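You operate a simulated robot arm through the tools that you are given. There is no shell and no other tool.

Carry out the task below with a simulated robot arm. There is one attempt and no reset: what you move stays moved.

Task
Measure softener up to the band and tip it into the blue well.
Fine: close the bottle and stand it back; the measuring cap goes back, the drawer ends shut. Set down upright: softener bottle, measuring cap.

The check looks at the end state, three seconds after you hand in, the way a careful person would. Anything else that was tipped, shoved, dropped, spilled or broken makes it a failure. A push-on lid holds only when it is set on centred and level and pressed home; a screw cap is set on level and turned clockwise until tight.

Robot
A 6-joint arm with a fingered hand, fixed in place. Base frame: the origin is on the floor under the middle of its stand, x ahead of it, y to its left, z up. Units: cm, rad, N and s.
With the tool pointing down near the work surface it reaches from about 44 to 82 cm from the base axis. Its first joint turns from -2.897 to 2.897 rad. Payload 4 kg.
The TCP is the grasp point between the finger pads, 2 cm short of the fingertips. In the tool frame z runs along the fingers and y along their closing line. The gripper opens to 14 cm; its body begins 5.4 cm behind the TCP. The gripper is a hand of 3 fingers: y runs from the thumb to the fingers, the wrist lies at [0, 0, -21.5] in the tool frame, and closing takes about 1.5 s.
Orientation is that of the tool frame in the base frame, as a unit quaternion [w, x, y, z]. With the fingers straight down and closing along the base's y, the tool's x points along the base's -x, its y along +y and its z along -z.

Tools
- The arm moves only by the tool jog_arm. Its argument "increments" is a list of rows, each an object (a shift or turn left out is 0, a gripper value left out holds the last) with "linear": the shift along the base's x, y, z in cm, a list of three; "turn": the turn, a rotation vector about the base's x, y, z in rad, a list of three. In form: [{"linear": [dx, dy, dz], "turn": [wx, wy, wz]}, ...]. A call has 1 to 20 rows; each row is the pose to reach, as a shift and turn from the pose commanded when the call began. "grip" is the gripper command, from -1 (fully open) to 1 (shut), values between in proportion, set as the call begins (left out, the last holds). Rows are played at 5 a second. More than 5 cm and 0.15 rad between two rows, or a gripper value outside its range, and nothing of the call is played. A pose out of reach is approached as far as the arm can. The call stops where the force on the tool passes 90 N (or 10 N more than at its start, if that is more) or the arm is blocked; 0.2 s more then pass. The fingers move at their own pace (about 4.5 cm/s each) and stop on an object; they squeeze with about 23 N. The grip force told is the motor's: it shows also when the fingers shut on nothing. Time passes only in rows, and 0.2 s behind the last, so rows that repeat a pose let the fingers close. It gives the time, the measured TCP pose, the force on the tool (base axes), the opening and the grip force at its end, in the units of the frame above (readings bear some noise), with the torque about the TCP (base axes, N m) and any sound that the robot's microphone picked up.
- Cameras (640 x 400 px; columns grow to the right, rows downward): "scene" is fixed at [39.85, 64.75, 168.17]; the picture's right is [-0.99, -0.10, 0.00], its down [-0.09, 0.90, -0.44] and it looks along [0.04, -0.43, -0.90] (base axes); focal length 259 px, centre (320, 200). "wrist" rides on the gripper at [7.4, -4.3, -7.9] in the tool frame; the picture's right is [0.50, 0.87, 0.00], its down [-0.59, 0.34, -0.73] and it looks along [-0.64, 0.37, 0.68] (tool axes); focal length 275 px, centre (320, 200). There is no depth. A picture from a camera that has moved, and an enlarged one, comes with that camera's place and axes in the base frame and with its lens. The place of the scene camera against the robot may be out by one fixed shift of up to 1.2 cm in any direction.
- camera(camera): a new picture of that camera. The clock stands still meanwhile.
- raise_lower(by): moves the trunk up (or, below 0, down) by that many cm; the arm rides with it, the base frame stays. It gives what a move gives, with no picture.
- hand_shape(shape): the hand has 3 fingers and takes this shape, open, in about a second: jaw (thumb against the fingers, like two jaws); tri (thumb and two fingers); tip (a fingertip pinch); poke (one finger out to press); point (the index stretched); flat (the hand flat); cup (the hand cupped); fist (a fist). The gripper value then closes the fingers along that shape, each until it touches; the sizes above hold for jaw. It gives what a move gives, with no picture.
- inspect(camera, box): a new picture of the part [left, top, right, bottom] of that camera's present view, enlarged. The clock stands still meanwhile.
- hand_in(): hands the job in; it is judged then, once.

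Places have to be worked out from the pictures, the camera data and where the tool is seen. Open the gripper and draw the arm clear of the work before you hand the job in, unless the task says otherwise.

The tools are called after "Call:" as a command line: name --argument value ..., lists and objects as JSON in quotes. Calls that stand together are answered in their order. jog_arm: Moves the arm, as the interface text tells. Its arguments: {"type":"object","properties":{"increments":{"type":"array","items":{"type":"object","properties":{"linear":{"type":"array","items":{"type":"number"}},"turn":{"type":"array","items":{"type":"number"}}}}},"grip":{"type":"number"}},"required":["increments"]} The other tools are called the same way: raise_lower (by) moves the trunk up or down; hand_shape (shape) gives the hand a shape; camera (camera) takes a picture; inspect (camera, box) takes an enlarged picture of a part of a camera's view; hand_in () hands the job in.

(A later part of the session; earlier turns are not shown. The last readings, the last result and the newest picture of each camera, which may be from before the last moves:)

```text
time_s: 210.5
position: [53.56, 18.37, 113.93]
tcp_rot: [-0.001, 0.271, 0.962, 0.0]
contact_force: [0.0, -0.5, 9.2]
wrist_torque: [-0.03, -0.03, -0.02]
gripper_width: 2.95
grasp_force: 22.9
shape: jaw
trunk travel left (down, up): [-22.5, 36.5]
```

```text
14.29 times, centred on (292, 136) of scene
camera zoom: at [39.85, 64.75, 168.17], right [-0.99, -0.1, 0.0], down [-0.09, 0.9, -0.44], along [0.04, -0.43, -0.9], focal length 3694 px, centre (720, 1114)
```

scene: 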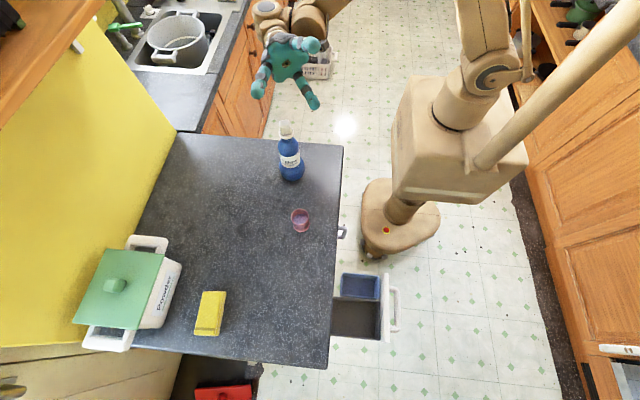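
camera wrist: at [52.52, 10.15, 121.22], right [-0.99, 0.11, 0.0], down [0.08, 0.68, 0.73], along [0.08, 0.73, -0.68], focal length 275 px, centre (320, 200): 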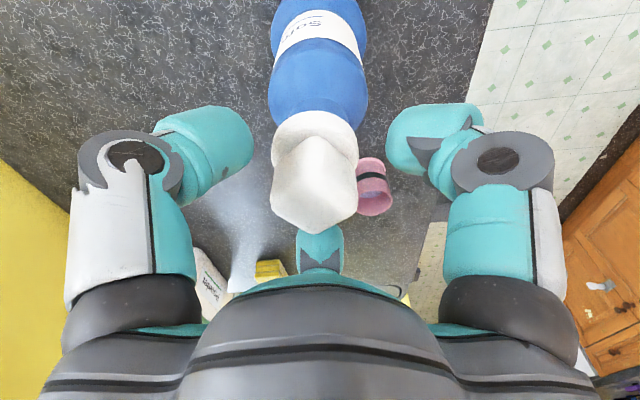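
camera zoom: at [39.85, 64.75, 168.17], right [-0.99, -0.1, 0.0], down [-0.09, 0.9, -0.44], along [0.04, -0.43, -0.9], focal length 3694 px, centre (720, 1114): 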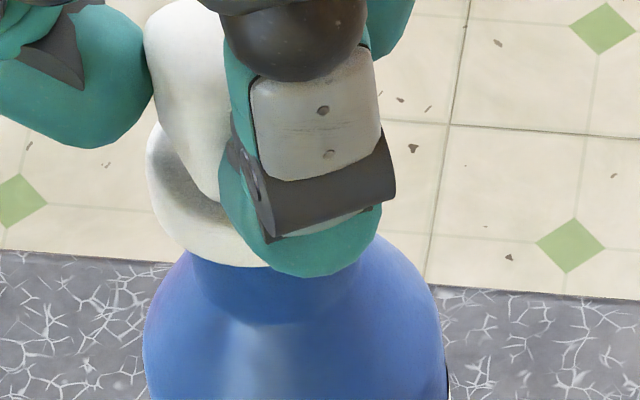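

It is practically flush now. I release carefully and look at the result from above.

Call:
jog_arm --increments '[{"linear": [0, 0, 0.03]}, {"linear": [0, 0, 0.03]}, {"linear": [0, 0, 0.03]}, {"linear": [0, 0, 0.03]}, {"linear": [0, 0, 3]}, {"linear": [0, 0, 7]}, {"linear": [0, 0, 10.5]}]' --grip -0.2

Call:
inspect --camera "scene" --box '[278, 122, 306, 146]'

Call:
inspect --camera "wrist" --box '[250, 0, 390, 120]'

```text
time_s: 212.1
position: [53.62, 18.35, 124.3]
tcp_rot: [0.0, 0.271, 0.962, -0.001]
contact_force: [0.1, 0.4, 0.1]
wrist_torque: [-0.02, 0.03, 0.01]
gripper_width: 8.35
grasp_force: 0.0
shape: jaw
trunk travel left (down, up): [-22.5, 36.5]
```

```text
16.00 times, centred on (292, 134) of scene
camera zoom: at [39.85, 64.75, 168.17], right [-0.99, -0.1, 0.0], down [-0.09, 0.9, -0.44], along [0.04, -0.43, -0.9], focal length 4137 px, centre (768, 1256)
```

zoom: 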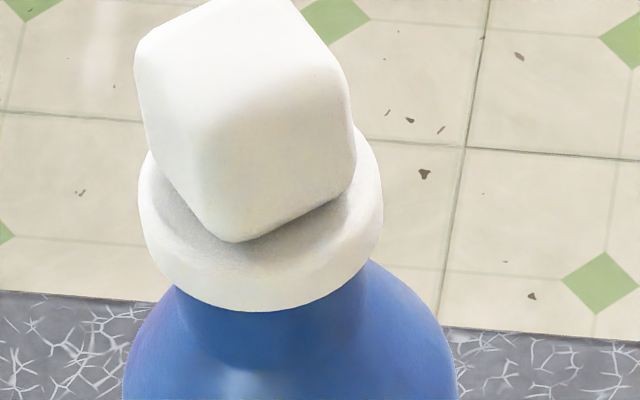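

```text
3.33 times, centred on (320, 60) of wrist
camera zoom: at [45.19, 18.63, 132.14], right [0.03, 1.0, 0.0], down [0.68, -0.02, 0.73], along [0.73, -0.02, -0.68], focal length 918 px, centre (320, 667)
```

zoom: 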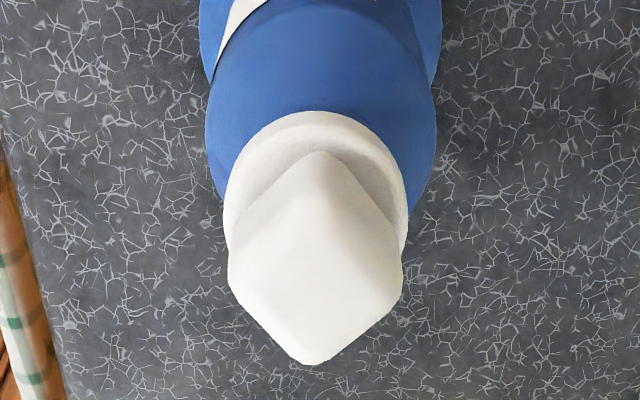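

The release itself drags the cap about 1.5 mm toward the thumb side; the one time I released under about 19 N of pressure it stayed centred. So I regrip, re-align, and this time release while pressing.

Call:
jog_arm --increments '[{"linear": [-0.1, 0, -3]}, {"linear": [-0.1, 0, -6]}, {"linear": [-0.1, 0, -9]}, {"linear": [-0.1, 0, -10.4]}, {"linear": [-0.1, 0, -10.4]}]'

Call:
jog_arm --increments '[{"linear": [0, 0, 0]}, {"linear": [0, 0, 0]}, {"linear": [0, 0, 0]}, {"linear": [0, 0, 0]}, {"linear": [0, 0, 0]}, {"linear": [0, 0, 0.4]}, {"linear": [0, 0, 0.8]}, {"linear": [0, 0, 1.2]}, {"linear": [0, 0, 1.2]}]' --grip 1

Call:
inspect --camera "wrist" --box '[260, 60, 380, 170]'

Call:
inspect --camera "scene" --box '[275, 116, 307, 150]'

```text
time_s: 213.3
position: [53.54, 18.39, 114.03]
tcp_rot: [-0.001, 0.27, 0.963, 0.0]
contact_force: [0.1, 0.5, 0.2]
wrist_torque: [-0.01, 0.0, -0.02]
gripper_width: 8.35
grasp_force: 0.1
shape: jaw
trunk travel left (down, up): [-22.5, 36.5]
```

```text
time_s: 215.3
position: [53.59, 18.45, 115.18]
tcp_rot: [-0.001, 0.27, 0.963, -0.001]
contact_force: [-0.7, 0.2, 0.0]
wrist_torque: [-0.02, -0.01, -0.01]
gripper_width: 2.94
grasp_force: 23.0
shape: jaw
trunk travel left (down, up): [-22.5, 36.5]
```

```text
3.64 times, centred on (320, 115) of wrist
camera zoom: at [45.06, 18.77, 123.11], right [0.03, 1.0, 0.0], down [0.68, -0.02, 0.73], along [0.73, -0.02, -0.68], focal length 1001 px, centre (320, 509)
```

zoom: 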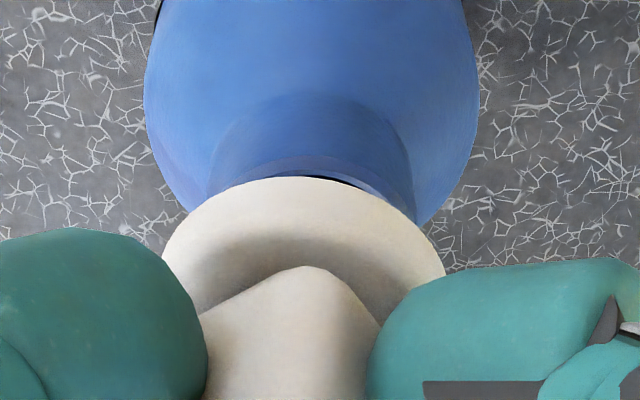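

```text
11.76 times, centred on (291, 133) of scene
camera zoom: at [39.85, 64.75, 168.17], right [-0.99, -0.1, 0.0], down [-0.09, 0.9, -0.44], along [0.04, -0.43, -0.9], focal length 3042 px, centre (661, 988)
```

zoom: 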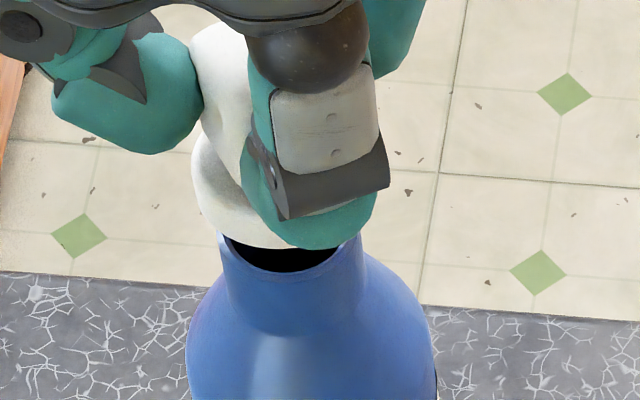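

The cap is gripped off-centre and slightly tilted now. Better to start clean: I'll set it down on the counter at its original spot, regrip it squarely as at first, and then insert and press.

Call:
jog_arm --increments '[{"linear": [0, 0, 3]}, {"linear": [0, 0, 6]}, {"linear": [1, 1, 8]}, {"linear": [3, 3, 9]}, {"linear": [5.5, 5, 9]}, {"linear": [8, 7.5, 9]}, {"linear": [10.5, 10, 8]}, {"linear": [12.5, 11.6, 5]}, {"linear": [12.5, 11.6, 1]}, {"linear": [12.5, 11.6, -3]}, {"linear": [12.5, 11.6, -7]}, {"linear": [12.5, 11.6, -11]}, {"linear": [12.5, 11.6, -14.5]}, {"linear": [12.5, 11.6, -17]}]'

Call:
inspect --camera "scene" --box '[200, 130, 300, 230]'

Call:
camera --camera "wrist"

```text
time_s: 218.3
position: [66.08, 30.32, 97.89]
tcp_rot: [-0.001, 0.27, 0.963, 0.0]
contact_force: [0.0, 0.5, -0.5]
wrist_torque: [0.04, -0.03, 0.03]
gripper_width: 2.91
grasp_force: 22.5
shape: jaw
trunk travel left (down, up): [-22.5, 36.5]
```

```text
4.00 times, centred on (250, 180) of scene
camera zoom: at [39.85, 64.75, 168.17], right [-0.99, -0.1, 0.0], down [-0.09, 0.9, -0.44], along [0.04, -0.43, -0.9], focal length 1034 px, centre (600, 280)
```

zoom: 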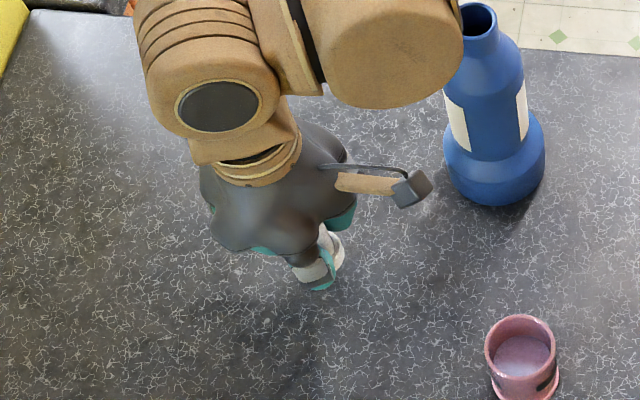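

```text
taken
camera wrist: at [57.59, 30.46, 105.66], right [0.03, 1.0, 0.0], down [0.68, -0.02, 0.73], along [0.73, -0.02, -0.68], focal length 275 px, centre (320, 200)
```

wrist: 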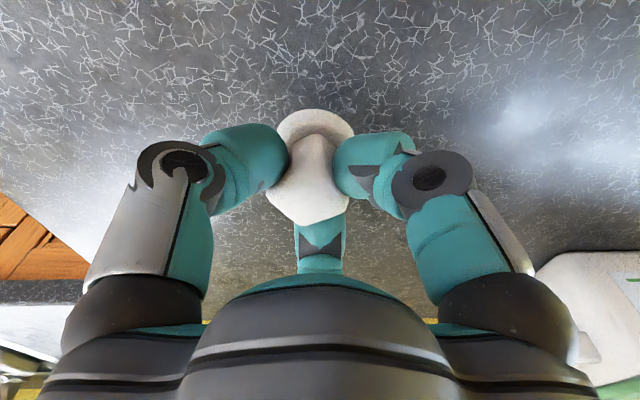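

The hand with the cap is above the cap's original spot. I lower until the plug touches the counter.

Call:
jog_arm --increments '[{"linear": [0.3, 0, -0.8]}, {"linear": [0.3, 0, -1.5]}, {"linear": [0.3, 0, -1.9]}, {"linear": [0.3, 0, -2.2]}]'

Call:
jog_arm --increments '[{"linear": [0, 0, -0.15]}, {"linear": [0, 0, -0.3]}, {"linear": [0, 0, -0.3]}]'

```text
time_s: 219.3
position: [66.36, 30.06, 95.88]
tcp_rot: [-0.001, 0.272, 0.962, 0.0]
contact_force: [0.0, 0.2, -0.5]
wrist_torque: [0.0, -0.03, 0.02]
gripper_width: 2.92
grasp_force: 23.2
shape: jaw
trunk travel left (down, up): [-22.5, 36.5]
```

```text
time_s: 220.1
position: [66.33, 30.16, 95.63]
tcp_rot: [-0.001, 0.272, 0.962, -0.001]
contact_force: [0.0, -0.2, -1.1]
wrist_torque: [0.03, 0.0, 0.0]
gripper_width: 2.92
grasp_force: 23.1
shape: jaw
trunk travel left (down, up): [-22.5, 36.5]
```

No contact yet at z 95.4. I continue down in small steps.

Call:
jog_arm --increments '[{"linear": [0, 0, -0.15]}, {"linear": [0, 0, -0.3]}, {"linear": [0, 0, -0.3]}]'

Call:
jog_arm --increments '[{"linear": [0, 0, -0.1]}, {"linear": [0, 0, -0.2]}, {"linear": [0, 0, -0.2]}]'

```text
time_s: 220.9
position: [66.36, 30.14, 95.54]
tcp_rot: [-0.002, 0.271, 0.963, -0.001]
contact_force: [-1.3, -2.0, 7.0]
wrist_torque: [-0.11, -0.05, -0.01]
gripper_width: 2.89
grasp_force: 22.7
shape: jaw
trunk travel left (down, up): [-22.5, 36.5]
```

```text
time_s: 221.7
position: [66.28, 30.09, 95.41]
tcp_rot: [-0.001, 0.27, 0.963, 0.0]
contact_force: [0.9, 2.5, 23.1]
wrist_torque: [-0.17, -0.18, 0.06]
gripper_width: 2.96
grasp_force: 22.4
shape: jaw
trunk travel left (down, up): [-22.5, 36.5]
```

On the counter with 23 N. I ease off, release, rise and look from above to see the knob's orientation.

Call:
jog_arm --increments '[{"linear": [0, 0, 0.12]}, {"linear": [0, 0, 0.12]}]'

Call:
jog_arm --increments '[{"linear": [0, 0, 0]}, {"linear": [0, 0, 0]}, {"linear": [0, 0, 0]}, {"linear": [0, 0, 0]}, {"linear": [0, 0, 0]}, {"linear": [0, 0, 3]}, {"linear": [0, 0, 6]}, {"linear": [0, 0, 9]}, {"linear": [0, 0, 12]}]' --grip -0.4

Call:
camera --camera "wrist"

Call:
inspect --camera "wrist" --box '[260, 20, 380, 140]'

```text
time_s: 222.3
position: [66.26, 30.11, 95.43]
tcp_rot: [-0.001, 0.27, 0.963, 0.0]
contact_force: [-0.7, 1.4, 13.8]
wrist_torque: [-0.11, -0.06, 0.01]
gripper_width: 2.94
grasp_force: 22.5
shape: jaw
trunk travel left (down, up): [-22.5, 36.5]
```

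```text
time_s: 224.3
position: [66.48, 29.88, 107.31]
tcp_rot: [-0.001, 0.271, 0.962, 0.0]
contact_force: [-0.7, -0.2, 1.1]
wrist_torque: [0.0, 0.03, -0.01]
gripper_width: 9.76
grasp_force: 0.1
shape: jaw
trunk travel left (down, up): [-22.5, 36.5]
```

```text
taken
camera wrist: at [58.03, 30.23, 115.16], right [0.03, 1.0, 0.0], down [0.68, -0.02, 0.73], along [0.73, -0.02, -0.68], focal length 275 px, centre (320, 200)
```

wrist: 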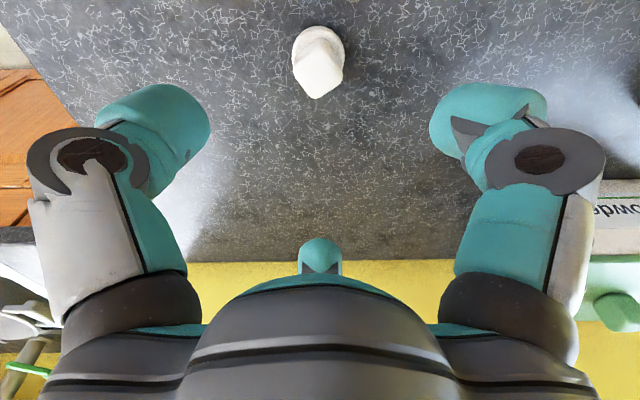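

```text
3.33 times, centred on (320, 80) of wrist
camera zoom: at [58.03, 30.23, 115.16], right [0.03, 1.0, 0.0], down [0.68, -0.02, 0.73], along [0.73, -0.02, -0.68], focal length 918 px, centre (320, 600)
```

zoom: 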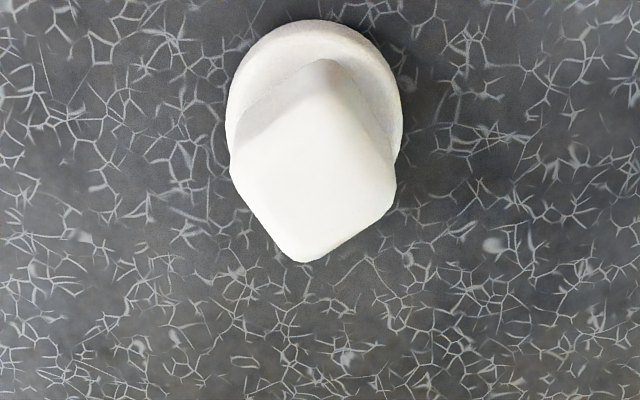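

The cap stands upright at about (66.05, 29.9), its knob faces turned about 40° to the axes. I rotate the hand by −0.33 rad so the thumb meets a face squarely, centre over it and descend part way.

Call:
jog_arm --increments '[{"linear": [-0.2, -0.05, -2], "turn": [0, 0, -0.11]}, {"linear": [-0.4, -0.1, -4], "turn": [0, 0, -0.22]}, {"linear": [-0.5, -0.12, -6], "turn": [0, 0, -0.33]}, {"linear": [-0.5, -0.12, -8], "turn": [0, 0, -0.33]}, {"linear": [-0.5, -0.12, -10], "turn": [0, 0, -0.33]}, {"linear": [-0.5, -0.12, -11.5], "turn": [0, 0, -0.33]}, {"linear": [-0.5, -0.12, -12.5], "turn": [0, 0, -0.33]}]' --grip -0.6

Call:
inspect --camera "wrist" --box '[240, 90, 400, 260]'

```text
time_s: 225.9
position: [65.56, 29.83, 94.65]
tcp_rot: [-0.001, 0.425, 0.905, 0.0]
contact_force: [1.0, -0.6, -0.3]
wrist_torque: [-0.01, -0.01, 0.0]
gripper_width: 11.15
grasp_force: 0.0
shape: jaw
trunk travel left (down, up): [-22.5, 36.5]
```

```text
2.35 times, centred on (320, 175) of wrist
camera zoom: at [57.8, 32.91, 102.61], right [0.35, 0.94, 0.0], down [0.64, -0.24, 0.73], along [0.69, -0.26, -0.68], focal length 648 px, centre (320, 259)
```

zoom: 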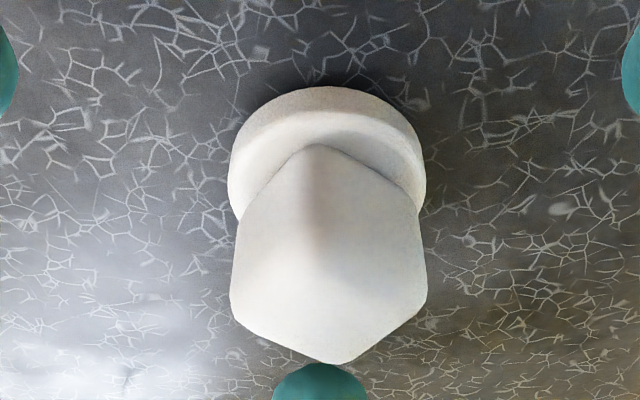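

The hand still needs about 15° more, and the cap is 0.4 cm further in +x. I correct both and look once more.

Call:
jog_arm --increments '[{"linear": [0.2, 0, 0], "turn": [0, 0, -0.13]}, {"linear": [0.38, 0.01, 0], "turn": [0, 0, -0.26]}, {"linear": [0.38, 0.01, -0.3], "turn": [0, 0, -0.26]}, {"linear": [0.38, 0.01, -0.3], "turn": [0, 0, -0.26]}]'

Call:
inspect --camera "wrist" --box '[240, 90, 400, 260]'

```text
time_s: 226.9
position: [66.15, 29.9, 94.51]
tcp_rot: [-0.001, 0.539, 0.842, 0.0]
contact_force: [0.2, 0.0, 0.4]
wrist_torque: [0.0, 0.0, 0.0]
gripper_width: 11.17
grasp_force: 0.2
shape: jaw
trunk travel left (down, up): [-22.5, 36.5]
```

```text
2.35 times, centred on (320, 175) of wrist
camera zoom: at [59.29, 34.86, 102.33], right [0.58, 0.82, 0.0], down [0.56, -0.39, 0.73], along [0.6, -0.42, -0.68], focal length 648 px, centre (320, 259)
```

zoom: 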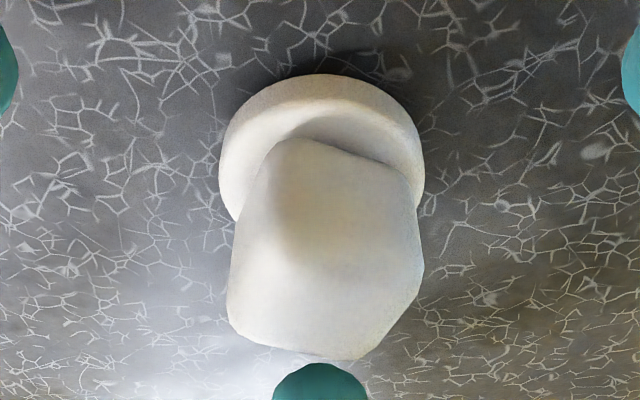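

Now the knob faces match the fingers as in the first good grip, and it is centred within a millimetre. I close on it.

Call:
jog_arm --increments '[{"linear": [0, 0, 0]}, {"linear": [0, 0, 0]}, {"linear": [0, 0, 0]}, {"linear": [0, 0, 0]}, {"linear": [0, 0, 0]}, {"linear": [0, 0, 0]}, {"linear": [0, 0, 0]}, {"linear": [0, 0, 0]}]' --grip 1

Call:
jog_arm --increments '[{"linear": [0, 0, 2]}, {"linear": [0, 0, 5]}, {"linear": [0, 0, 9]}, {"linear": [0, 0, 13]}, {"linear": [0, 0, 17]}, {"linear": [0, 0, 21]}, {"linear": [0, 0, 25]}, {"linear": [-2, -1.5, 28]}, {"linear": [-5, -4, 30]}, {"linear": [-8, -7, 30]}, {"linear": [-10.5, -9.5, 30]}, {"linear": [-12.6, -11.5, 30]}]'

Call:
camera --camera "wrist"

Call:
inspect --camera "wrist" --box '[260, 0, 380, 120]'

```text
time_s: 228.7
position: [66.13, 29.98, 94.55]
tcp_rot: [-0.001, 0.54, 0.842, 0.0]
contact_force: [0.6, -0.5, 0.0]
wrist_torque: [-0.03, 0.0, -0.02]
gripper_width: 2.89
grasp_force: 23.0
shape: jaw
trunk travel left (down, up): [-22.5, 36.5]
```

```text
time_s: 231.3
position: [53.79, 18.4, 124.71]
tcp_rot: [-0.001, 0.539, 0.842, 0.001]
contact_force: [-0.6, 0.5, -0.5]
wrist_torque: [0.04, -0.02, 0.02]
gripper_width: 2.88
grasp_force: 23.1
shape: jaw
trunk travel left (down, up): [-22.5, 36.5]
```

```text
taken
camera wrist: at [46.77, 23.24, 132.43], right [0.58, 0.82, 0.0], down [0.56, -0.39, 0.73], along [0.6, -0.42, -0.68], focal length 275 px, centre (320, 200)
```

wrist: 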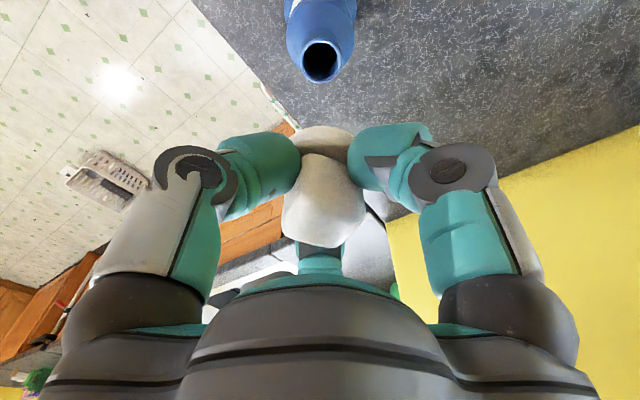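

```text
3.33 times, centred on (320, 60) of wrist
camera zoom: at [46.77, 23.24, 132.43], right [0.58, 0.82, 0.0], down [0.56, -0.39, 0.73], along [0.6, -0.42, -0.68], focal length 918 px, centre (320, 667)
```

zoom: 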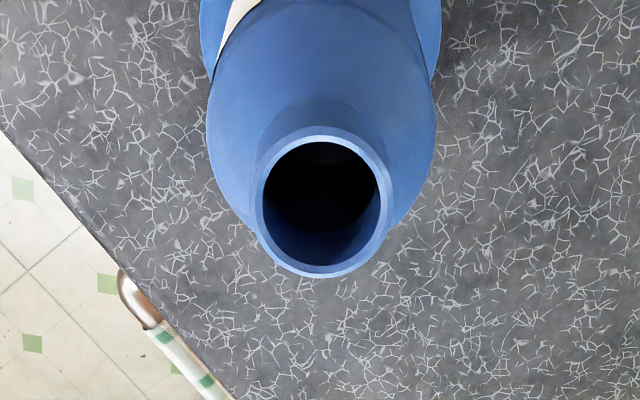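

The grip looks like the first good one. I zoom on the held cap to get its lateral offset, then align it over the mouth, which I place at (53.66, 18.43).

Call:
inspect --camera "wrist" --box '[270, 100, 370, 190]'

Call:
inspect --camera "scene" --box '[265, 95, 315, 150]'

```text
4.44 times, centred on (320, 145) of wrist
camera zoom: at [46.77, 23.24, 132.43], right [0.58, 0.82, 0.0], down [0.56, -0.39, 0.73], along [0.6, -0.42, -0.68], focal length 1224 px, centre (320, 444)
```

zoom: 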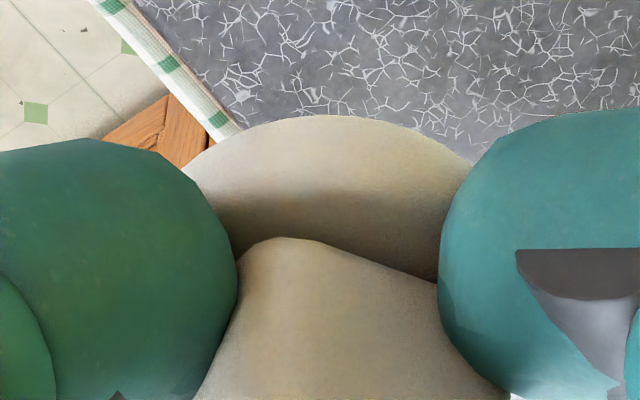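

```text
7.27 times, centred on (290, 122) of scene
camera zoom: at [39.85, 64.75, 168.17], right [-0.99, -0.1, 0.0], down [-0.09, 0.9, -0.44], along [0.04, -0.43, -0.9], focal length 1880 px, centre (538, 764)
```

zoom: 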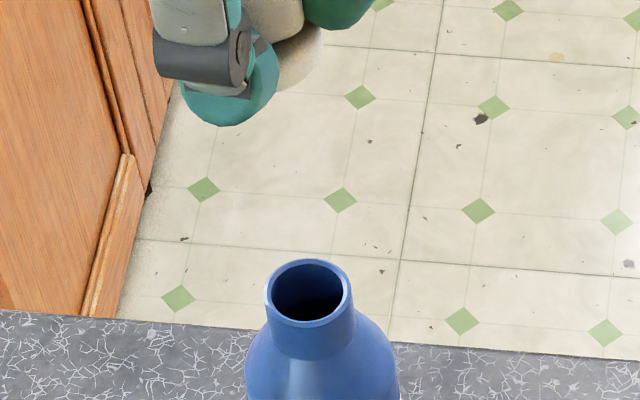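

Cap offset from the TCP is about 1.6 mm laterally. I move to the target TCP (53.55, 18.31) and lower until the plug is just above the rim, then verify with both views.

Call:
jog_arm --increments '[{"linear": [-0.21, 0.01, -2]}, {"linear": [-0.21, 0.01, -4.5]}, {"linear": [-0.21, 0.01, -7]}, {"linear": [-0.21, 0.01, -8.8]}, {"linear": [-0.21, 0.01, -9.8]}, {"linear": [-0.21, 0.01, -9.8]}]'

Call:
inspect --camera "wrist" --box '[270, 80, 370, 170]'

Call:
inspect --camera "scene" --box '[275, 112, 307, 146]'

```text
time_s: 232.7
position: [53.34, 18.63, 114.82]
tcp_rot: [-0.001, 0.539, 0.842, 0.0]
contact_force: [0.4, 0.8, 0.5]
wrist_torque: [0.0, 0.01, 0.0]
gripper_width: 2.87
grasp_force: 23.3
shape: jaw
trunk travel left (down, up): [-22.5, 36.5]
```

```text
4.44 times, centred on (320, 125) of wrist
camera zoom: at [46.45, 23.53, 122.61], right [0.58, 0.82, 0.0], down [0.56, -0.39, 0.73], along [0.6, -0.42, -0.68], focal length 1224 px, centre (320, 533)
```

zoom: 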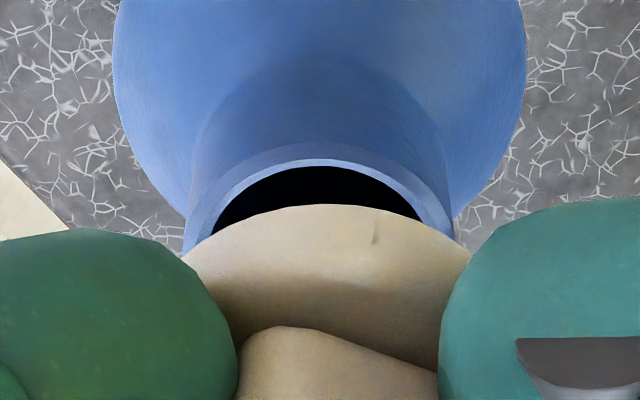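

```text
11.76 times, centred on (291, 129) of scene
camera zoom: at [39.85, 64.75, 168.17], right [-0.99, -0.1, 0.0], down [-0.09, 0.9, -0.44], along [0.04, -0.43, -0.9], focal length 3042 px, centre (661, 1035)
```

zoom: 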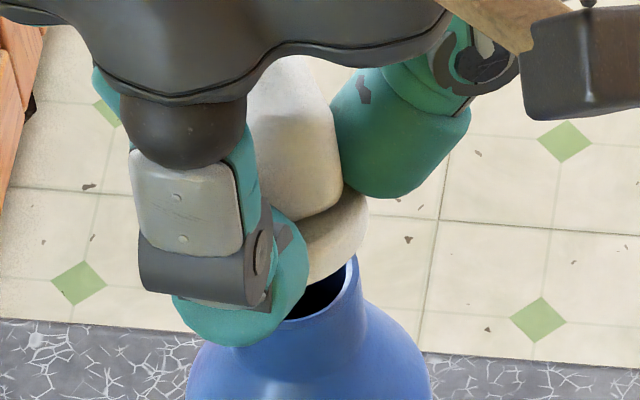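

The arm ended 3 mm off in y. I correct by (+0.11, −0.28) and check the actual camera pose again.

Call:
jog_arm --increments '[{"linear": [0.06, -0.14, 0]}, {"linear": [0.11, -0.28, 0]}, {"linear": [0.11, -0.28, 0]}]'

Call:
inspect --camera "wrist" --box '[270, 80, 370, 170]'

Call:
inspect --camera "scene" --box '[275, 112, 307, 146]'

```text
time_s: 233.5
position: [53.38, 18.14, 114.88]
tcp_rot: [-0.001, 0.539, 0.842, 0.0]
contact_force: [-0.1, -0.2, 0.4]
wrist_torque: [-0.01, -0.02, -0.01]
gripper_width: 2.86
grasp_force: 22.8
shape: jaw
trunk travel left (down, up): [-22.5, 36.5]
```

```text
4.44 times, centred on (320, 125) of wrist
camera zoom: at [46.6, 23.19, 122.6], right [0.58, 0.82, 0.0], down [0.56, -0.39, 0.73], along [0.6, -0.42, -0.68], focal length 1224 px, centre (320, 533)
```

zoom: 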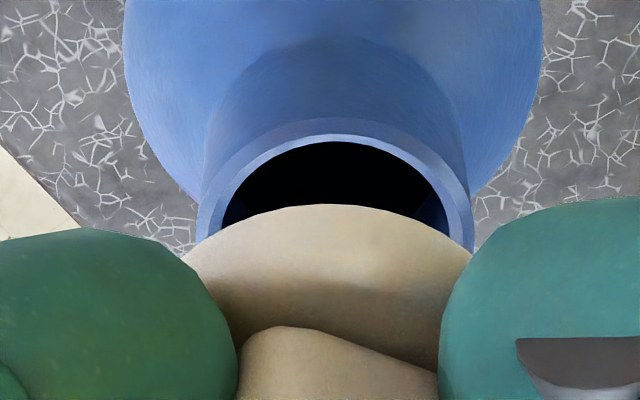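

```text
11.76 times, centred on (291, 129) of scene
camera zoom: at [39.85, 64.75, 168.17], right [-0.99, -0.1, 0.0], down [-0.09, 0.9, -0.44], along [0.04, -0.43, -0.9], focal length 3042 px, centre (661, 1035)
```

zoom: 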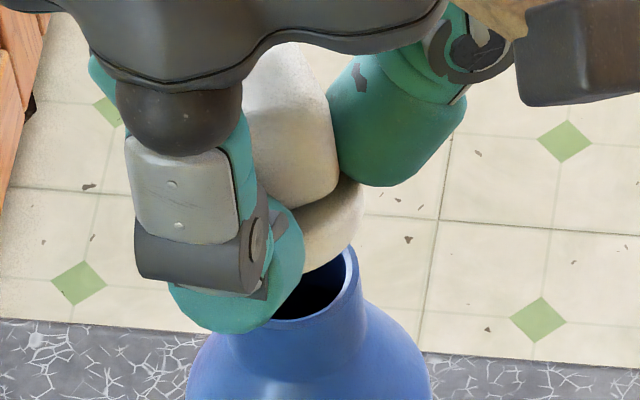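

Aligned within about half a millimetre now. I lower in steps and watch the force.

Call:
jog_arm --increments '[{"linear": [0, 0, -0.3]}, {"linear": [0, 0, -0.6]}, {"linear": [0, 0, -0.9]}, {"linear": [0, 0, -0.9]}]'

Call:
jog_arm --increments '[{"linear": [0, 0, -0.2]}, {"linear": [0, 0, -0.4]}, {"linear": [0, 0, -0.4]}]'

Call:
inspect --camera "wrist" --box '[270, 80, 370, 170]'

```text
time_s: 234.5
position: [53.54, 18.22, 113.81]
tcp_rot: [-0.002, 0.54, 0.842, 0.0]
contact_force: [-0.2, 0.9, -0.3]
wrist_torque: [0.03, 0.01, -0.03]
gripper_width: 2.89
grasp_force: 23.5
shape: jaw
trunk travel left (down, up): [-22.5, 36.5]
```

```text
time_s: 235.3
position: [53.5, 18.2, 113.42]
tcp_rot: [-0.001, 0.54, 0.842, -0.001]
contact_force: [0.0, 1.3, -0.7]
wrist_torque: [-0.02, 0.01, 0.0]
gripper_width: 2.85
grasp_force: 23.2
shape: jaw
trunk travel left (down, up): [-22.5, 36.5]
```

```text
4.44 times, centred on (320, 125) of wrist
camera zoom: at [46.67, 23.26, 121.24], right [0.58, 0.82, 0.0], down [0.56, -0.39, 0.73], along [0.6, -0.42, -0.68], focal length 1224 px, centre (320, 533)
```

zoom: 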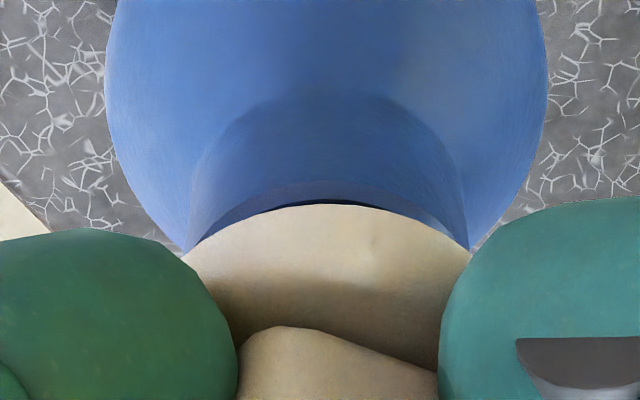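

No contact and the plug is at the rim. The hand drifted 0.8 mm; I correct by (−0.05, −0.07) and continue down.

Call:
jog_arm --increments '[{"linear": [-0.05, -0.07, 0]}, {"linear": [-0.05, -0.07, -0.15]}, {"linear": [-0.05, -0.07, -0.3]}, {"linear": [-0.05, -0.07, -0.3]}]'

Call:
inspect --camera "wrist" --box '[270, 80, 370, 170]'

```text
time_s: 236.3
position: [53.41, 18.13, 113.32]
tcp_rot: [0.0, 0.539, 0.842, 0.002]
contact_force: [6.6, 6.2, 51.9]
wrist_torque: [-0.23, -0.8, 0.12]
gripper_width: 3.01
grasp_force: 22.4
shape: jaw
trunk travel left (down, up): [-22.5, 36.5]
```

```text
4.44 times, centred on (320, 125) of wrist
camera zoom: at [46.43, 23.09, 121.08], right [0.58, 0.82, 0.0], down [0.55, -0.39, 0.73], along [0.6, -0.42, -0.68], focal length 1224 px, centre (320, 533)
```

zoom: 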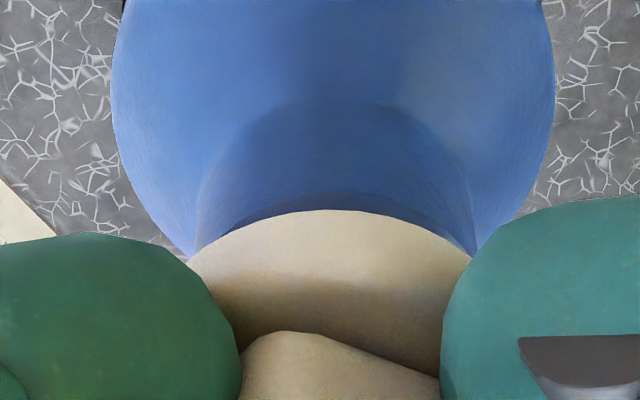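

Contact on the far (+x) side of the rim: the plug is about 1–2 mm too far forward. I back off, shift it toward the camera side by (−0.13, +0.09) and try again.

Call:
jog_arm --increments '[{"linear": [0, 0, 0.3]}, {"linear": [-0.06, 0.05, 0.5]}, {"linear": [-0.08, 0.12, 0.5]}, {"linear": [-0.08, 0.12, 0.5]}]'

Call:
inspect --camera "wrist" --box '[270, 80, 370, 170]'

Call:
inspect --camera "scene" --box '[275, 112, 307, 146]'

```text
time_s: 237.3
position: [53.47, 18.43, 113.65]
tcp_rot: [-0.001, 0.539, 0.842, 0.0]
contact_force: [-0.5, 0.1, -0.3]
wrist_torque: [0.03, -0.02, 0.0]
gripper_width: 2.87
grasp_force: 23.1
shape: jaw
trunk travel left (down, up): [-22.5, 36.5]
```

```text
4.44 times, centred on (320, 125) of wrist
camera zoom: at [46.58, 23.28, 121.44], right [0.58, 0.82, 0.0], down [0.56, -0.39, 0.73], along [0.6, -0.42, -0.68], focal length 1224 px, centre (320, 533)
```

zoom: 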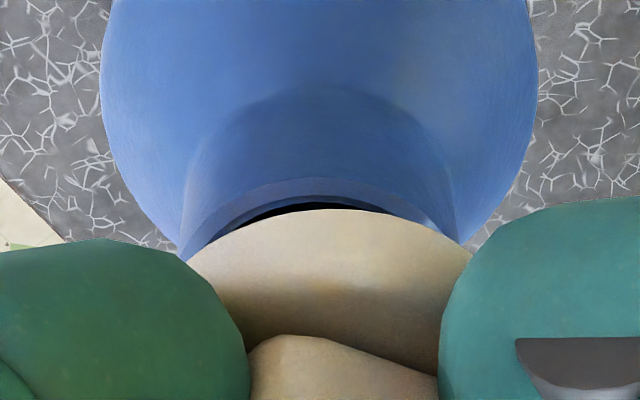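

```text
11.76 times, centred on (291, 129) of scene
camera zoom: at [39.85, 64.75, 168.17], right [-0.99, -0.1, 0.0], down [-0.09, 0.9, -0.44], along [0.04, -0.43, -0.9], focal length 3042 px, centre (661, 1035)
```

zoom: 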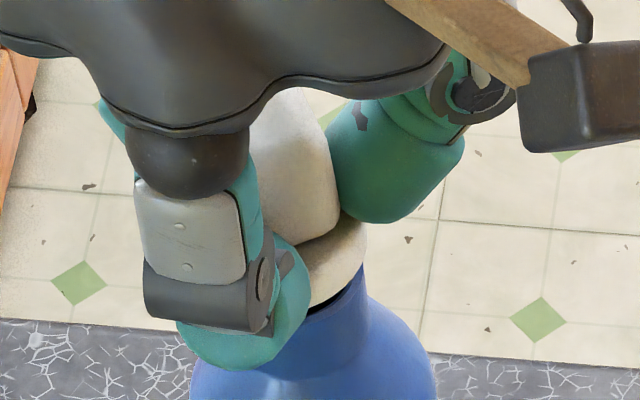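

I'm again 1.5 mm off laterally because the arm sprang back. I shift by (−0.09, −0.12) and lower gently.

Call:
jog_arm --increments '[{"linear": [-0.05, -0.06, 0]}, {"linear": [-0.09, -0.12, 0]}, {"linear": [-0.09, -0.12, 0]}]'

Call:
inspect --camera "wrist" --box '[270, 80, 370, 170]'

Call:
jog_arm --increments '[{"linear": [0, 0, -0.12]}, {"linear": [0, 0, -0.24]}, {"linear": [0, 0, -0.24]}]'

Call:
inspect --camera "wrist" --box '[270, 80, 370, 170]'

```text
time_s: 238.1
position: [53.54, 18.23, 113.73]
tcp_rot: [-0.002, 0.54, 0.842, 0.0]
contact_force: [-0.5, 0.9, -0.7]
wrist_torque: [0.0, 0.02, 0.01]
gripper_width: 2.85
grasp_force: 23.3
shape: jaw
trunk travel left (down, up): [-22.5, 36.5]
```

```text
4.44 times, centred on (320, 125) of wrist
camera zoom: at [46.47, 23.15, 121.48], right [0.58, 0.82, 0.0], down [0.56, -0.39, 0.73], along [0.6, -0.42, -0.68], focal length 1224 px, centre (320, 533)
```

zoom: 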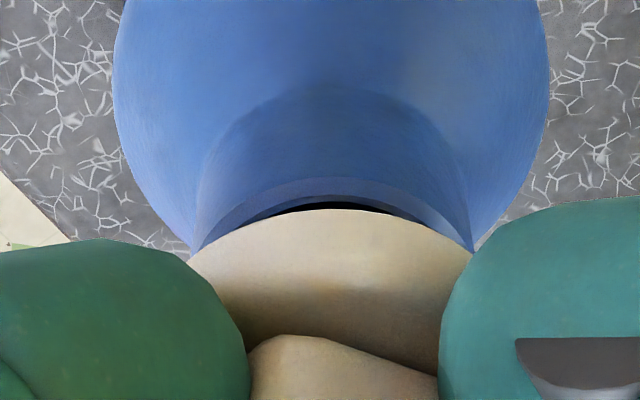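

```text
time_s: 238.9
position: [53.41, 18.14, 113.41]
tcp_rot: [-0.001, 0.54, 0.842, -0.001]
contact_force: [-0.4, -0.5, -0.6]
wrist_torque: [-0.01, -0.02, 0.0]
gripper_width: 2.84
grasp_force: 23.0
shape: jaw
trunk travel left (down, up): [-22.5, 36.5]
```

```text
4.44 times, centred on (320, 125) of wrist
camera zoom: at [46.47, 23.13, 121.27], right [0.58, 0.82, 0.0], down [0.56, -0.39, 0.73], along [0.6, -0.42, -0.68], focal length 1224 px, centre (320, 533)
```

zoom: 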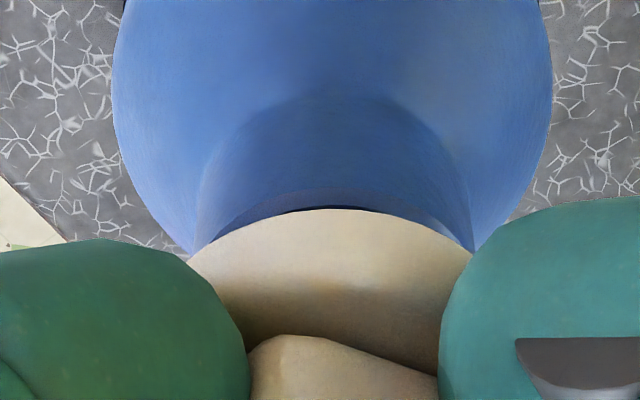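

Aligned, no contact. I lower another 2 mm and check.

Call:
jog_arm --increments '[{"linear": [0, 0, -0.1]}, {"linear": [0, 0, -0.2]}, {"linear": [0, 0, -0.2]}]'

Call:
inspect --camera "wrist" --box '[270, 80, 370, 170]'

```text
time_s: 239.7
position: [53.35, 18.13, 113.24]
tcp_rot: [-0.002, 0.54, 0.841, 0.0]
contact_force: [-0.3, 0.4, -1.1]
wrist_torque: [0.01, 0.02, -0.02]
gripper_width: 2.84
grasp_force: 22.8
shape: jaw
trunk travel left (down, up): [-22.5, 36.5]
```

```text
4.44 times, centred on (320, 125) of wrist
camera zoom: at [46.51, 23.11, 121.02], right [0.58, 0.82, 0.0], down [0.56, -0.39, 0.73], along [0.6, -0.42, -0.68], focal length 1224 px, centre (320, 533)
```

zoom: 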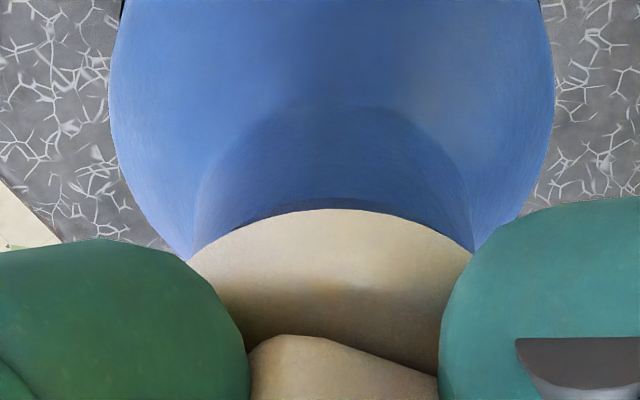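

Lower than the earlier contact height with no force: the plug is in. I go on in small steps to the seat.

Call:
jog_arm --increments '[{"linear": [0, 0, -0.1]}, {"linear": [0, 0, -0.2]}, {"linear": [0, 0, -0.2]}]'

Call:
jog_arm --increments '[{"linear": [0.02, 0, -0.1]}, {"linear": [0.03, 0, -0.15]}, {"linear": [0.03, 0, -0.15]}]'

Call:
inspect --camera "wrist" --box '[270, 80, 370, 170]'

```text
time_s: 240.5
position: [53.38, 18.17, 113.13]
tcp_rot: [-0.001, 0.54, 0.842, 0.0]
contact_force: [-0.3, -0.1, 1.9]
wrist_torque: [0.02, -0.02, -0.01]
gripper_width: 2.82
grasp_force: 23.4
shape: jaw
trunk travel left (down, up): [-22.5, 36.5]
```

```text
time_s: 241.3
position: [53.26, 18.08, 112.96]
tcp_rot: [-0.001, 0.539, 0.842, 0.001]
contact_force: [2.2, -0.9, 22.8]
wrist_torque: [-0.11, 0.0, -0.03]
gripper_width: 2.85
grasp_force: 22.9
shape: jaw
trunk travel left (down, up): [-22.5, 36.5]
```

```text
4.44 times, centred on (320, 125) of wrist
camera zoom: at [46.4, 23.04, 120.77], right [0.58, 0.82, 0.0], down [0.55, -0.39, 0.73], along [0.6, -0.42, -0.68], focal length 1224 px, centre (320, 533)
```

zoom: 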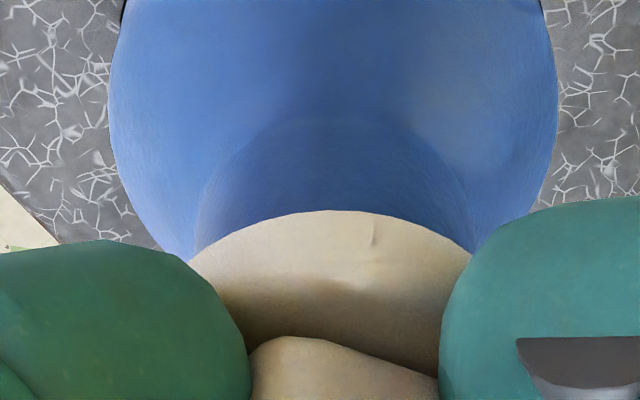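

Seated with 23 N and nearly zero torque: evenly on the rim, centred and level. I press on a bit more in this good alignment.

Call:
jog_arm --increments '[{"linear": [0.04, 0.01, -0.1]}, {"linear": [0.04, 0.01, -0.1]}]'

Call:
jog_arm --increments '[{"linear": [0.04, 0.01, -0.1]}, {"linear": [0.04, 0.01, -0.1]}]'

Call:
jog_arm --increments '[{"linear": [0.04, 0.01, -0.1]}, {"linear": [0.04, 0.01, -0.1]}]'

```text
time_s: 241.9
position: [53.3, 17.92, 112.86]
tcp_rot: [-0.001, 0.54, 0.842, 0.001]
contact_force: [4.7, 1.3, 34.6]
wrist_torque: [-0.01, -0.14, -0.02]
gripper_width: 2.84
grasp_force: 23.0
shape: jaw
trunk travel left (down, up): [-22.5, 36.5]
```

```text
time_s: 242.5
position: [53.16, 17.99, 112.92]
tcp_rot: [-0.001, 0.539, 0.842, 0.001]
contact_force: [6.4, 2.1, 57.0]
wrist_torque: [0.04, -0.11, 0.02]
gripper_width: 2.89
grasp_force: 23.0
shape: jaw
trunk travel left (down, up): [-22.5, 36.5]
```

```text
time_s: 243.1
position: [53.07, 18.07, 112.91]
tcp_rot: [-0.001, 0.539, 0.842, 0.001]
contact_force: [2.6, 2.7, 66.7]
wrist_torque: [0.0, -0.03, -0.02]
gripper_width: 2.96
grasp_force: 22.7
shape: jaw
trunk travel left (down, up): [-22.5, 36.5]
```

67 N with essentially zero torque: a truly level, centred press. Now I unload gradually while still gripping and read the force for any hold.

Call:
jog_arm --increments '[{"linear": [-0.06, -0.01, 0.12]}, {"linear": [-0.12, -0.03, 0.25]}, {"linear": [-0.12, -0.03, 0.25]}]'

Call:
jog_arm --increments '[{"linear": [0, 0, 0.06]}, {"linear": [0, 0, 0.12]}, {"linear": [0, 0, 0.12]}]'

Call:
inspect --camera "wrist" --box '[270, 80, 370, 170]'

```text
time_s: 243.9
position: [53.16, 18.13, 113.02]
tcp_rot: [0.0, 0.539, 0.842, 0.002]
contact_force: [-3.2, -0.9, 22.3]
wrist_torque: [-0.08, 0.14, -0.02]
gripper_width: 2.96
grasp_force: 23.1
shape: jaw
trunk travel left (down, up): [-22.5, 36.5]
```

```text
time_s: 244.7
position: [53.27, 18.22, 113.02]
tcp_rot: [-0.001, 0.54, 0.842, 0.0]
contact_force: [-1.9, -1.5, 6.5]
wrist_torque: [-0.07, 0.19, 0.05]
gripper_width: 2.88
grasp_force: 22.9
shape: jaw
trunk travel left (down, up): [-22.5, 36.5]
```

```text
4.44 times, centred on (320, 125) of wrist
camera zoom: at [46.36, 23.09, 120.79], right [0.58, 0.82, 0.0], down [0.56, -0.39, 0.73], along [0.6, -0.42, -0.68], focal length 1224 px, centre (320, 533)
```

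zoom: 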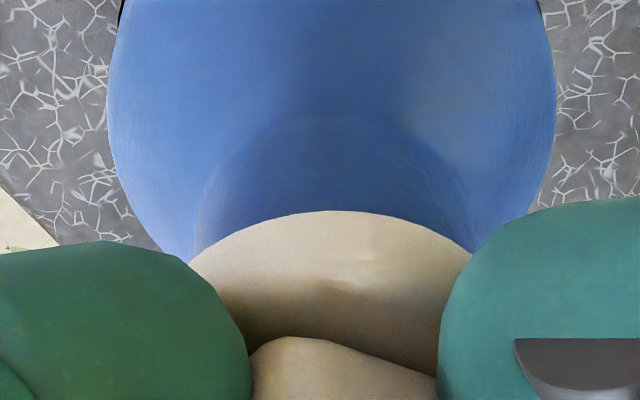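

Down to 6.5 N. I continue unloading in half-millimetre steps.

Call:
jog_arm --increments '[{"linear": [0, 0, 0.05]}, {"linear": [0, 0, 0.05]}]'

Call:
jog_arm --increments '[{"linear": [0, 0, 0.05]}, {"linear": [0, 0, 0.05]}]'

Call:
jog_arm --increments '[{"linear": [0, 0, 0.05]}, {"linear": [0, 0, 0.05]}]'

Call:
inspect --camera "wrist" --box '[270, 80, 370, 170]'

```text
time_s: 245.3
position: [53.44, 18.04, 113.0]
tcp_rot: [-0.002, 0.54, 0.842, 0.0]
contact_force: [0.3, 0.4, -1.3]
wrist_torque: [0.02, 0.08, 0.0]
gripper_width: 2.8
grasp_force: 23.2
shape: jaw
trunk travel left (down, up): [-22.5, 36.5]
```

```text
time_s: 245.9
position: [53.28, 18.14, 113.08]
tcp_rot: [-0.001, 0.54, 0.842, -0.001]
contact_force: [-0.4, 0.7, -0.8]
wrist_torque: [0.03, 0.01, -0.01]
gripper_width: 2.81
grasp_force: 23.1
shape: jaw
trunk travel left (down, up): [-22.5, 36.5]
```

```text
time_s: 246.5
position: [53.56, 18.0, 113.03]
tcp_rot: [-0.001, 0.54, 0.842, 0.0]
contact_force: [0.1, 0.3, 0.1]
wrist_torque: [0.02, 0.05, 0.01]
gripper_width: 2.82
grasp_force: 23.1
shape: jaw
trunk travel left (down, up): [-22.5, 36.5]
```

```text
4.44 times, centred on (320, 125) of wrist
camera zoom: at [46.52, 23.03, 120.87], right [0.58, 0.82, 0.0], down [0.56, -0.39, 0.73], along [0.6, -0.42, -0.68], focal length 1224 px, centre (320, 533)
```

zoom: 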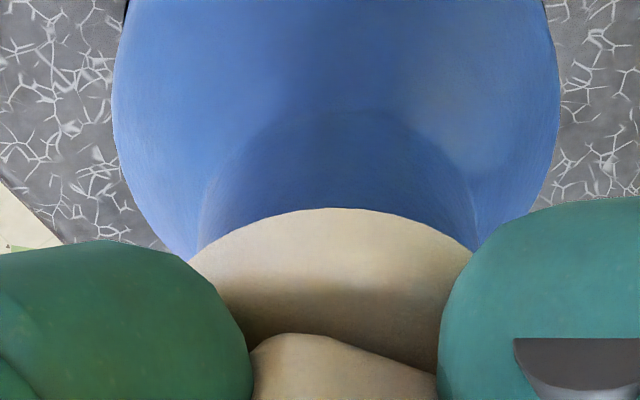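

No hold from pressing even when perfectly level. So turning must be needed; now that the cap is well centred and level, I keep a light 3–5 N seat and turn clockwise.

Call:
jog_arm --increments '[{"linear": [0, 0, -0.1]}, {"linear": [0, 0, -0.1]}]'

Call:
inspect --camera "scene" --box '[260, 100, 320, 190]'

Call:
jog_arm --increments '[{"turn": [0, 0, -0.08]}, {"turn": [0, 0, -0.16]}, {"turn": [0, 0, -0.24]}, {"turn": [0, 0, -0.32]}, {"turn": [0, 0, -0.4]}]'

Call:
inspect --camera "scene" --box '[260, 100, 320, 190]'

Call:
inspect --camera "wrist" --box '[270, 80, 370, 170]'

```text
time_s: 247.1
position: [53.34, 17.99, 112.93]
tcp_rot: [0.0, 0.539, 0.842, 0.0]
contact_force: [1.8, 1.4, 12.6]
wrist_torque: [0.0, -0.07, -0.01]
gripper_width: 2.8
grasp_force: 22.5
shape: jaw
trunk travel left (down, up): [-22.5, 36.5]
```

```text
4.44 times, centred on (290, 145) of scene
camera zoom: at [39.85, 64.75, 168.17], right [-0.99, -0.1, 0.0], down [-0.09, 0.9, -0.44], along [0.04, -0.43, -0.9], focal length 1149 px, centre (453, 444)
```

zoom: 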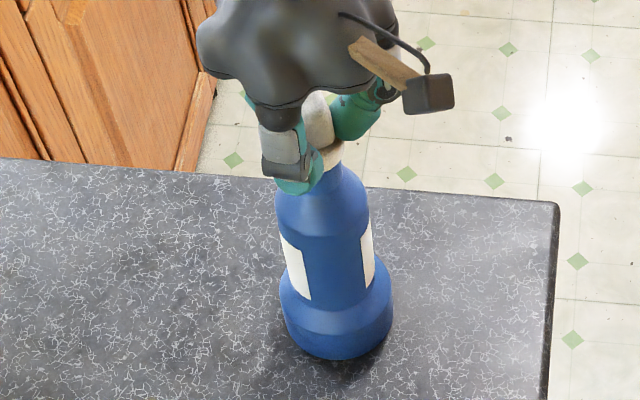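

```text
time_s: 248.3
position: [53.34, 18.07, 112.97]
tcp_rot: [0.0, 0.697, 0.718, 0.0]
contact_force: [-0.4, 0.6, 6.8]
wrist_torque: [0.0, 0.01, 0.16]
gripper_width: 2.84
grasp_force: 22.8
shape: jaw
trunk travel left (down, up): [-22.5, 36.5]
```

```text
4.44 times, centred on (290, 145) of scene
camera zoom: at [39.85, 64.75, 168.17], right [-0.99, -0.1, 0.0], down [-0.09, 0.9, -0.44], along [0.04, -0.43, -0.9], focal length 1149 px, centre (453, 444)
```

zoom: 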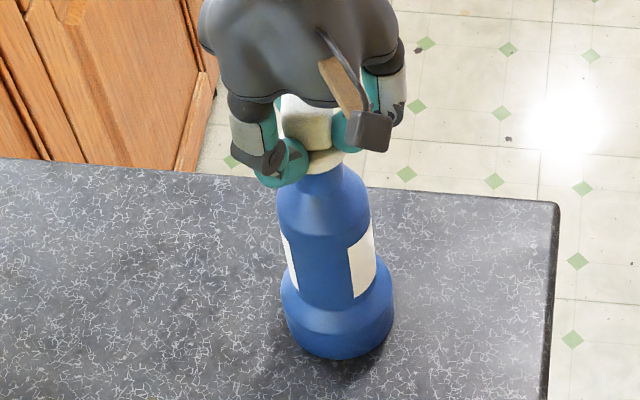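

```text
4.44 times, centred on (320, 125) of wrist
camera zoom: at [48.86, 25.39, 120.86], right [0.85, 0.53, 0.0], down [0.36, -0.58, 0.73], along [0.39, -0.62, -0.68], focal length 1224 px, centre (320, 533)
```

zoom: 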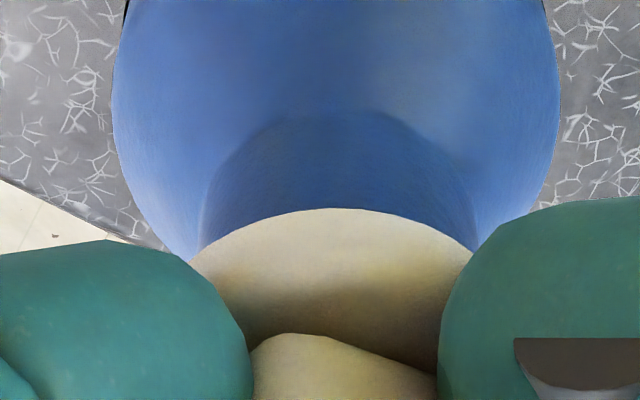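

The bottle still follows at 7 N (torque 0.16 N·m). I try building real tightening torque: press about 60 N in this aligned state and turn clockwise.

Call:
jog_arm --increments '[{"linear": [0.04, 0.01, -0.1]}, {"linear": [0.08, 0.02, -0.2]}, {"linear": [0.11, 0.03, -0.3]}, {"linear": [0.11, 0.03, -0.3]}]'

Call:
jog_arm --increments '[{"turn": [0, 0, -0.08]}, {"turn": [0, 0, -0.16]}, {"turn": [0, 0, -0.24]}, {"turn": [0, 0, -0.32]}]'

Call:
inspect --camera "scene" --box '[260, 100, 320, 190]'

```text
time_s: 249.3
position: [53.18, 18.0, 112.9]
tcp_rot: [0.0, 0.696, 0.718, 0.002]
contact_force: [10.2, 3.8, 74.3]
wrist_torque: [0.01, -0.29, 0.07]
gripper_width: 3.01
grasp_force: 22.8
shape: jaw
trunk travel left (down, up): [-22.5, 36.5]
```

```text
time_s: 250.3
position: [52.98, 17.85, 112.87]
tcp_rot: [-0.001, 0.802, 0.598, 0.003]
contact_force: [0.7, -0.3, 65.3]
wrist_torque: [-0.17, -0.16, 0.81]
gripper_width: 3.1
grasp_force: 22.6
shape: jaw
trunk travel left (down, up): [-22.5, 36.5]
```

```text
4.44 times, centred on (290, 145) of scene
camera zoom: at [39.85, 64.75, 168.17], right [-0.99, -0.1, 0.0], down [-0.09, 0.9, -0.44], along [0.04, -0.43, -0.9], focal length 1149 px, centre (453, 444)
```

zoom: 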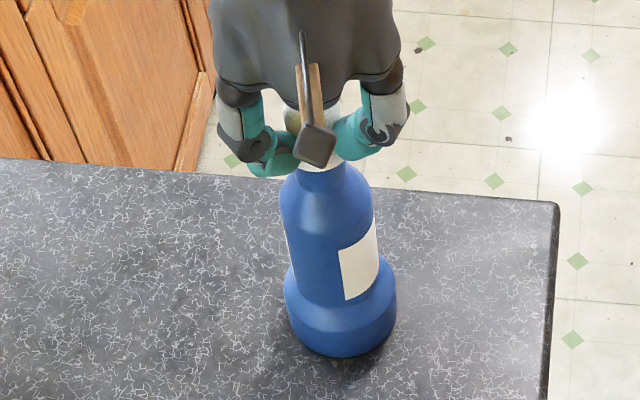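

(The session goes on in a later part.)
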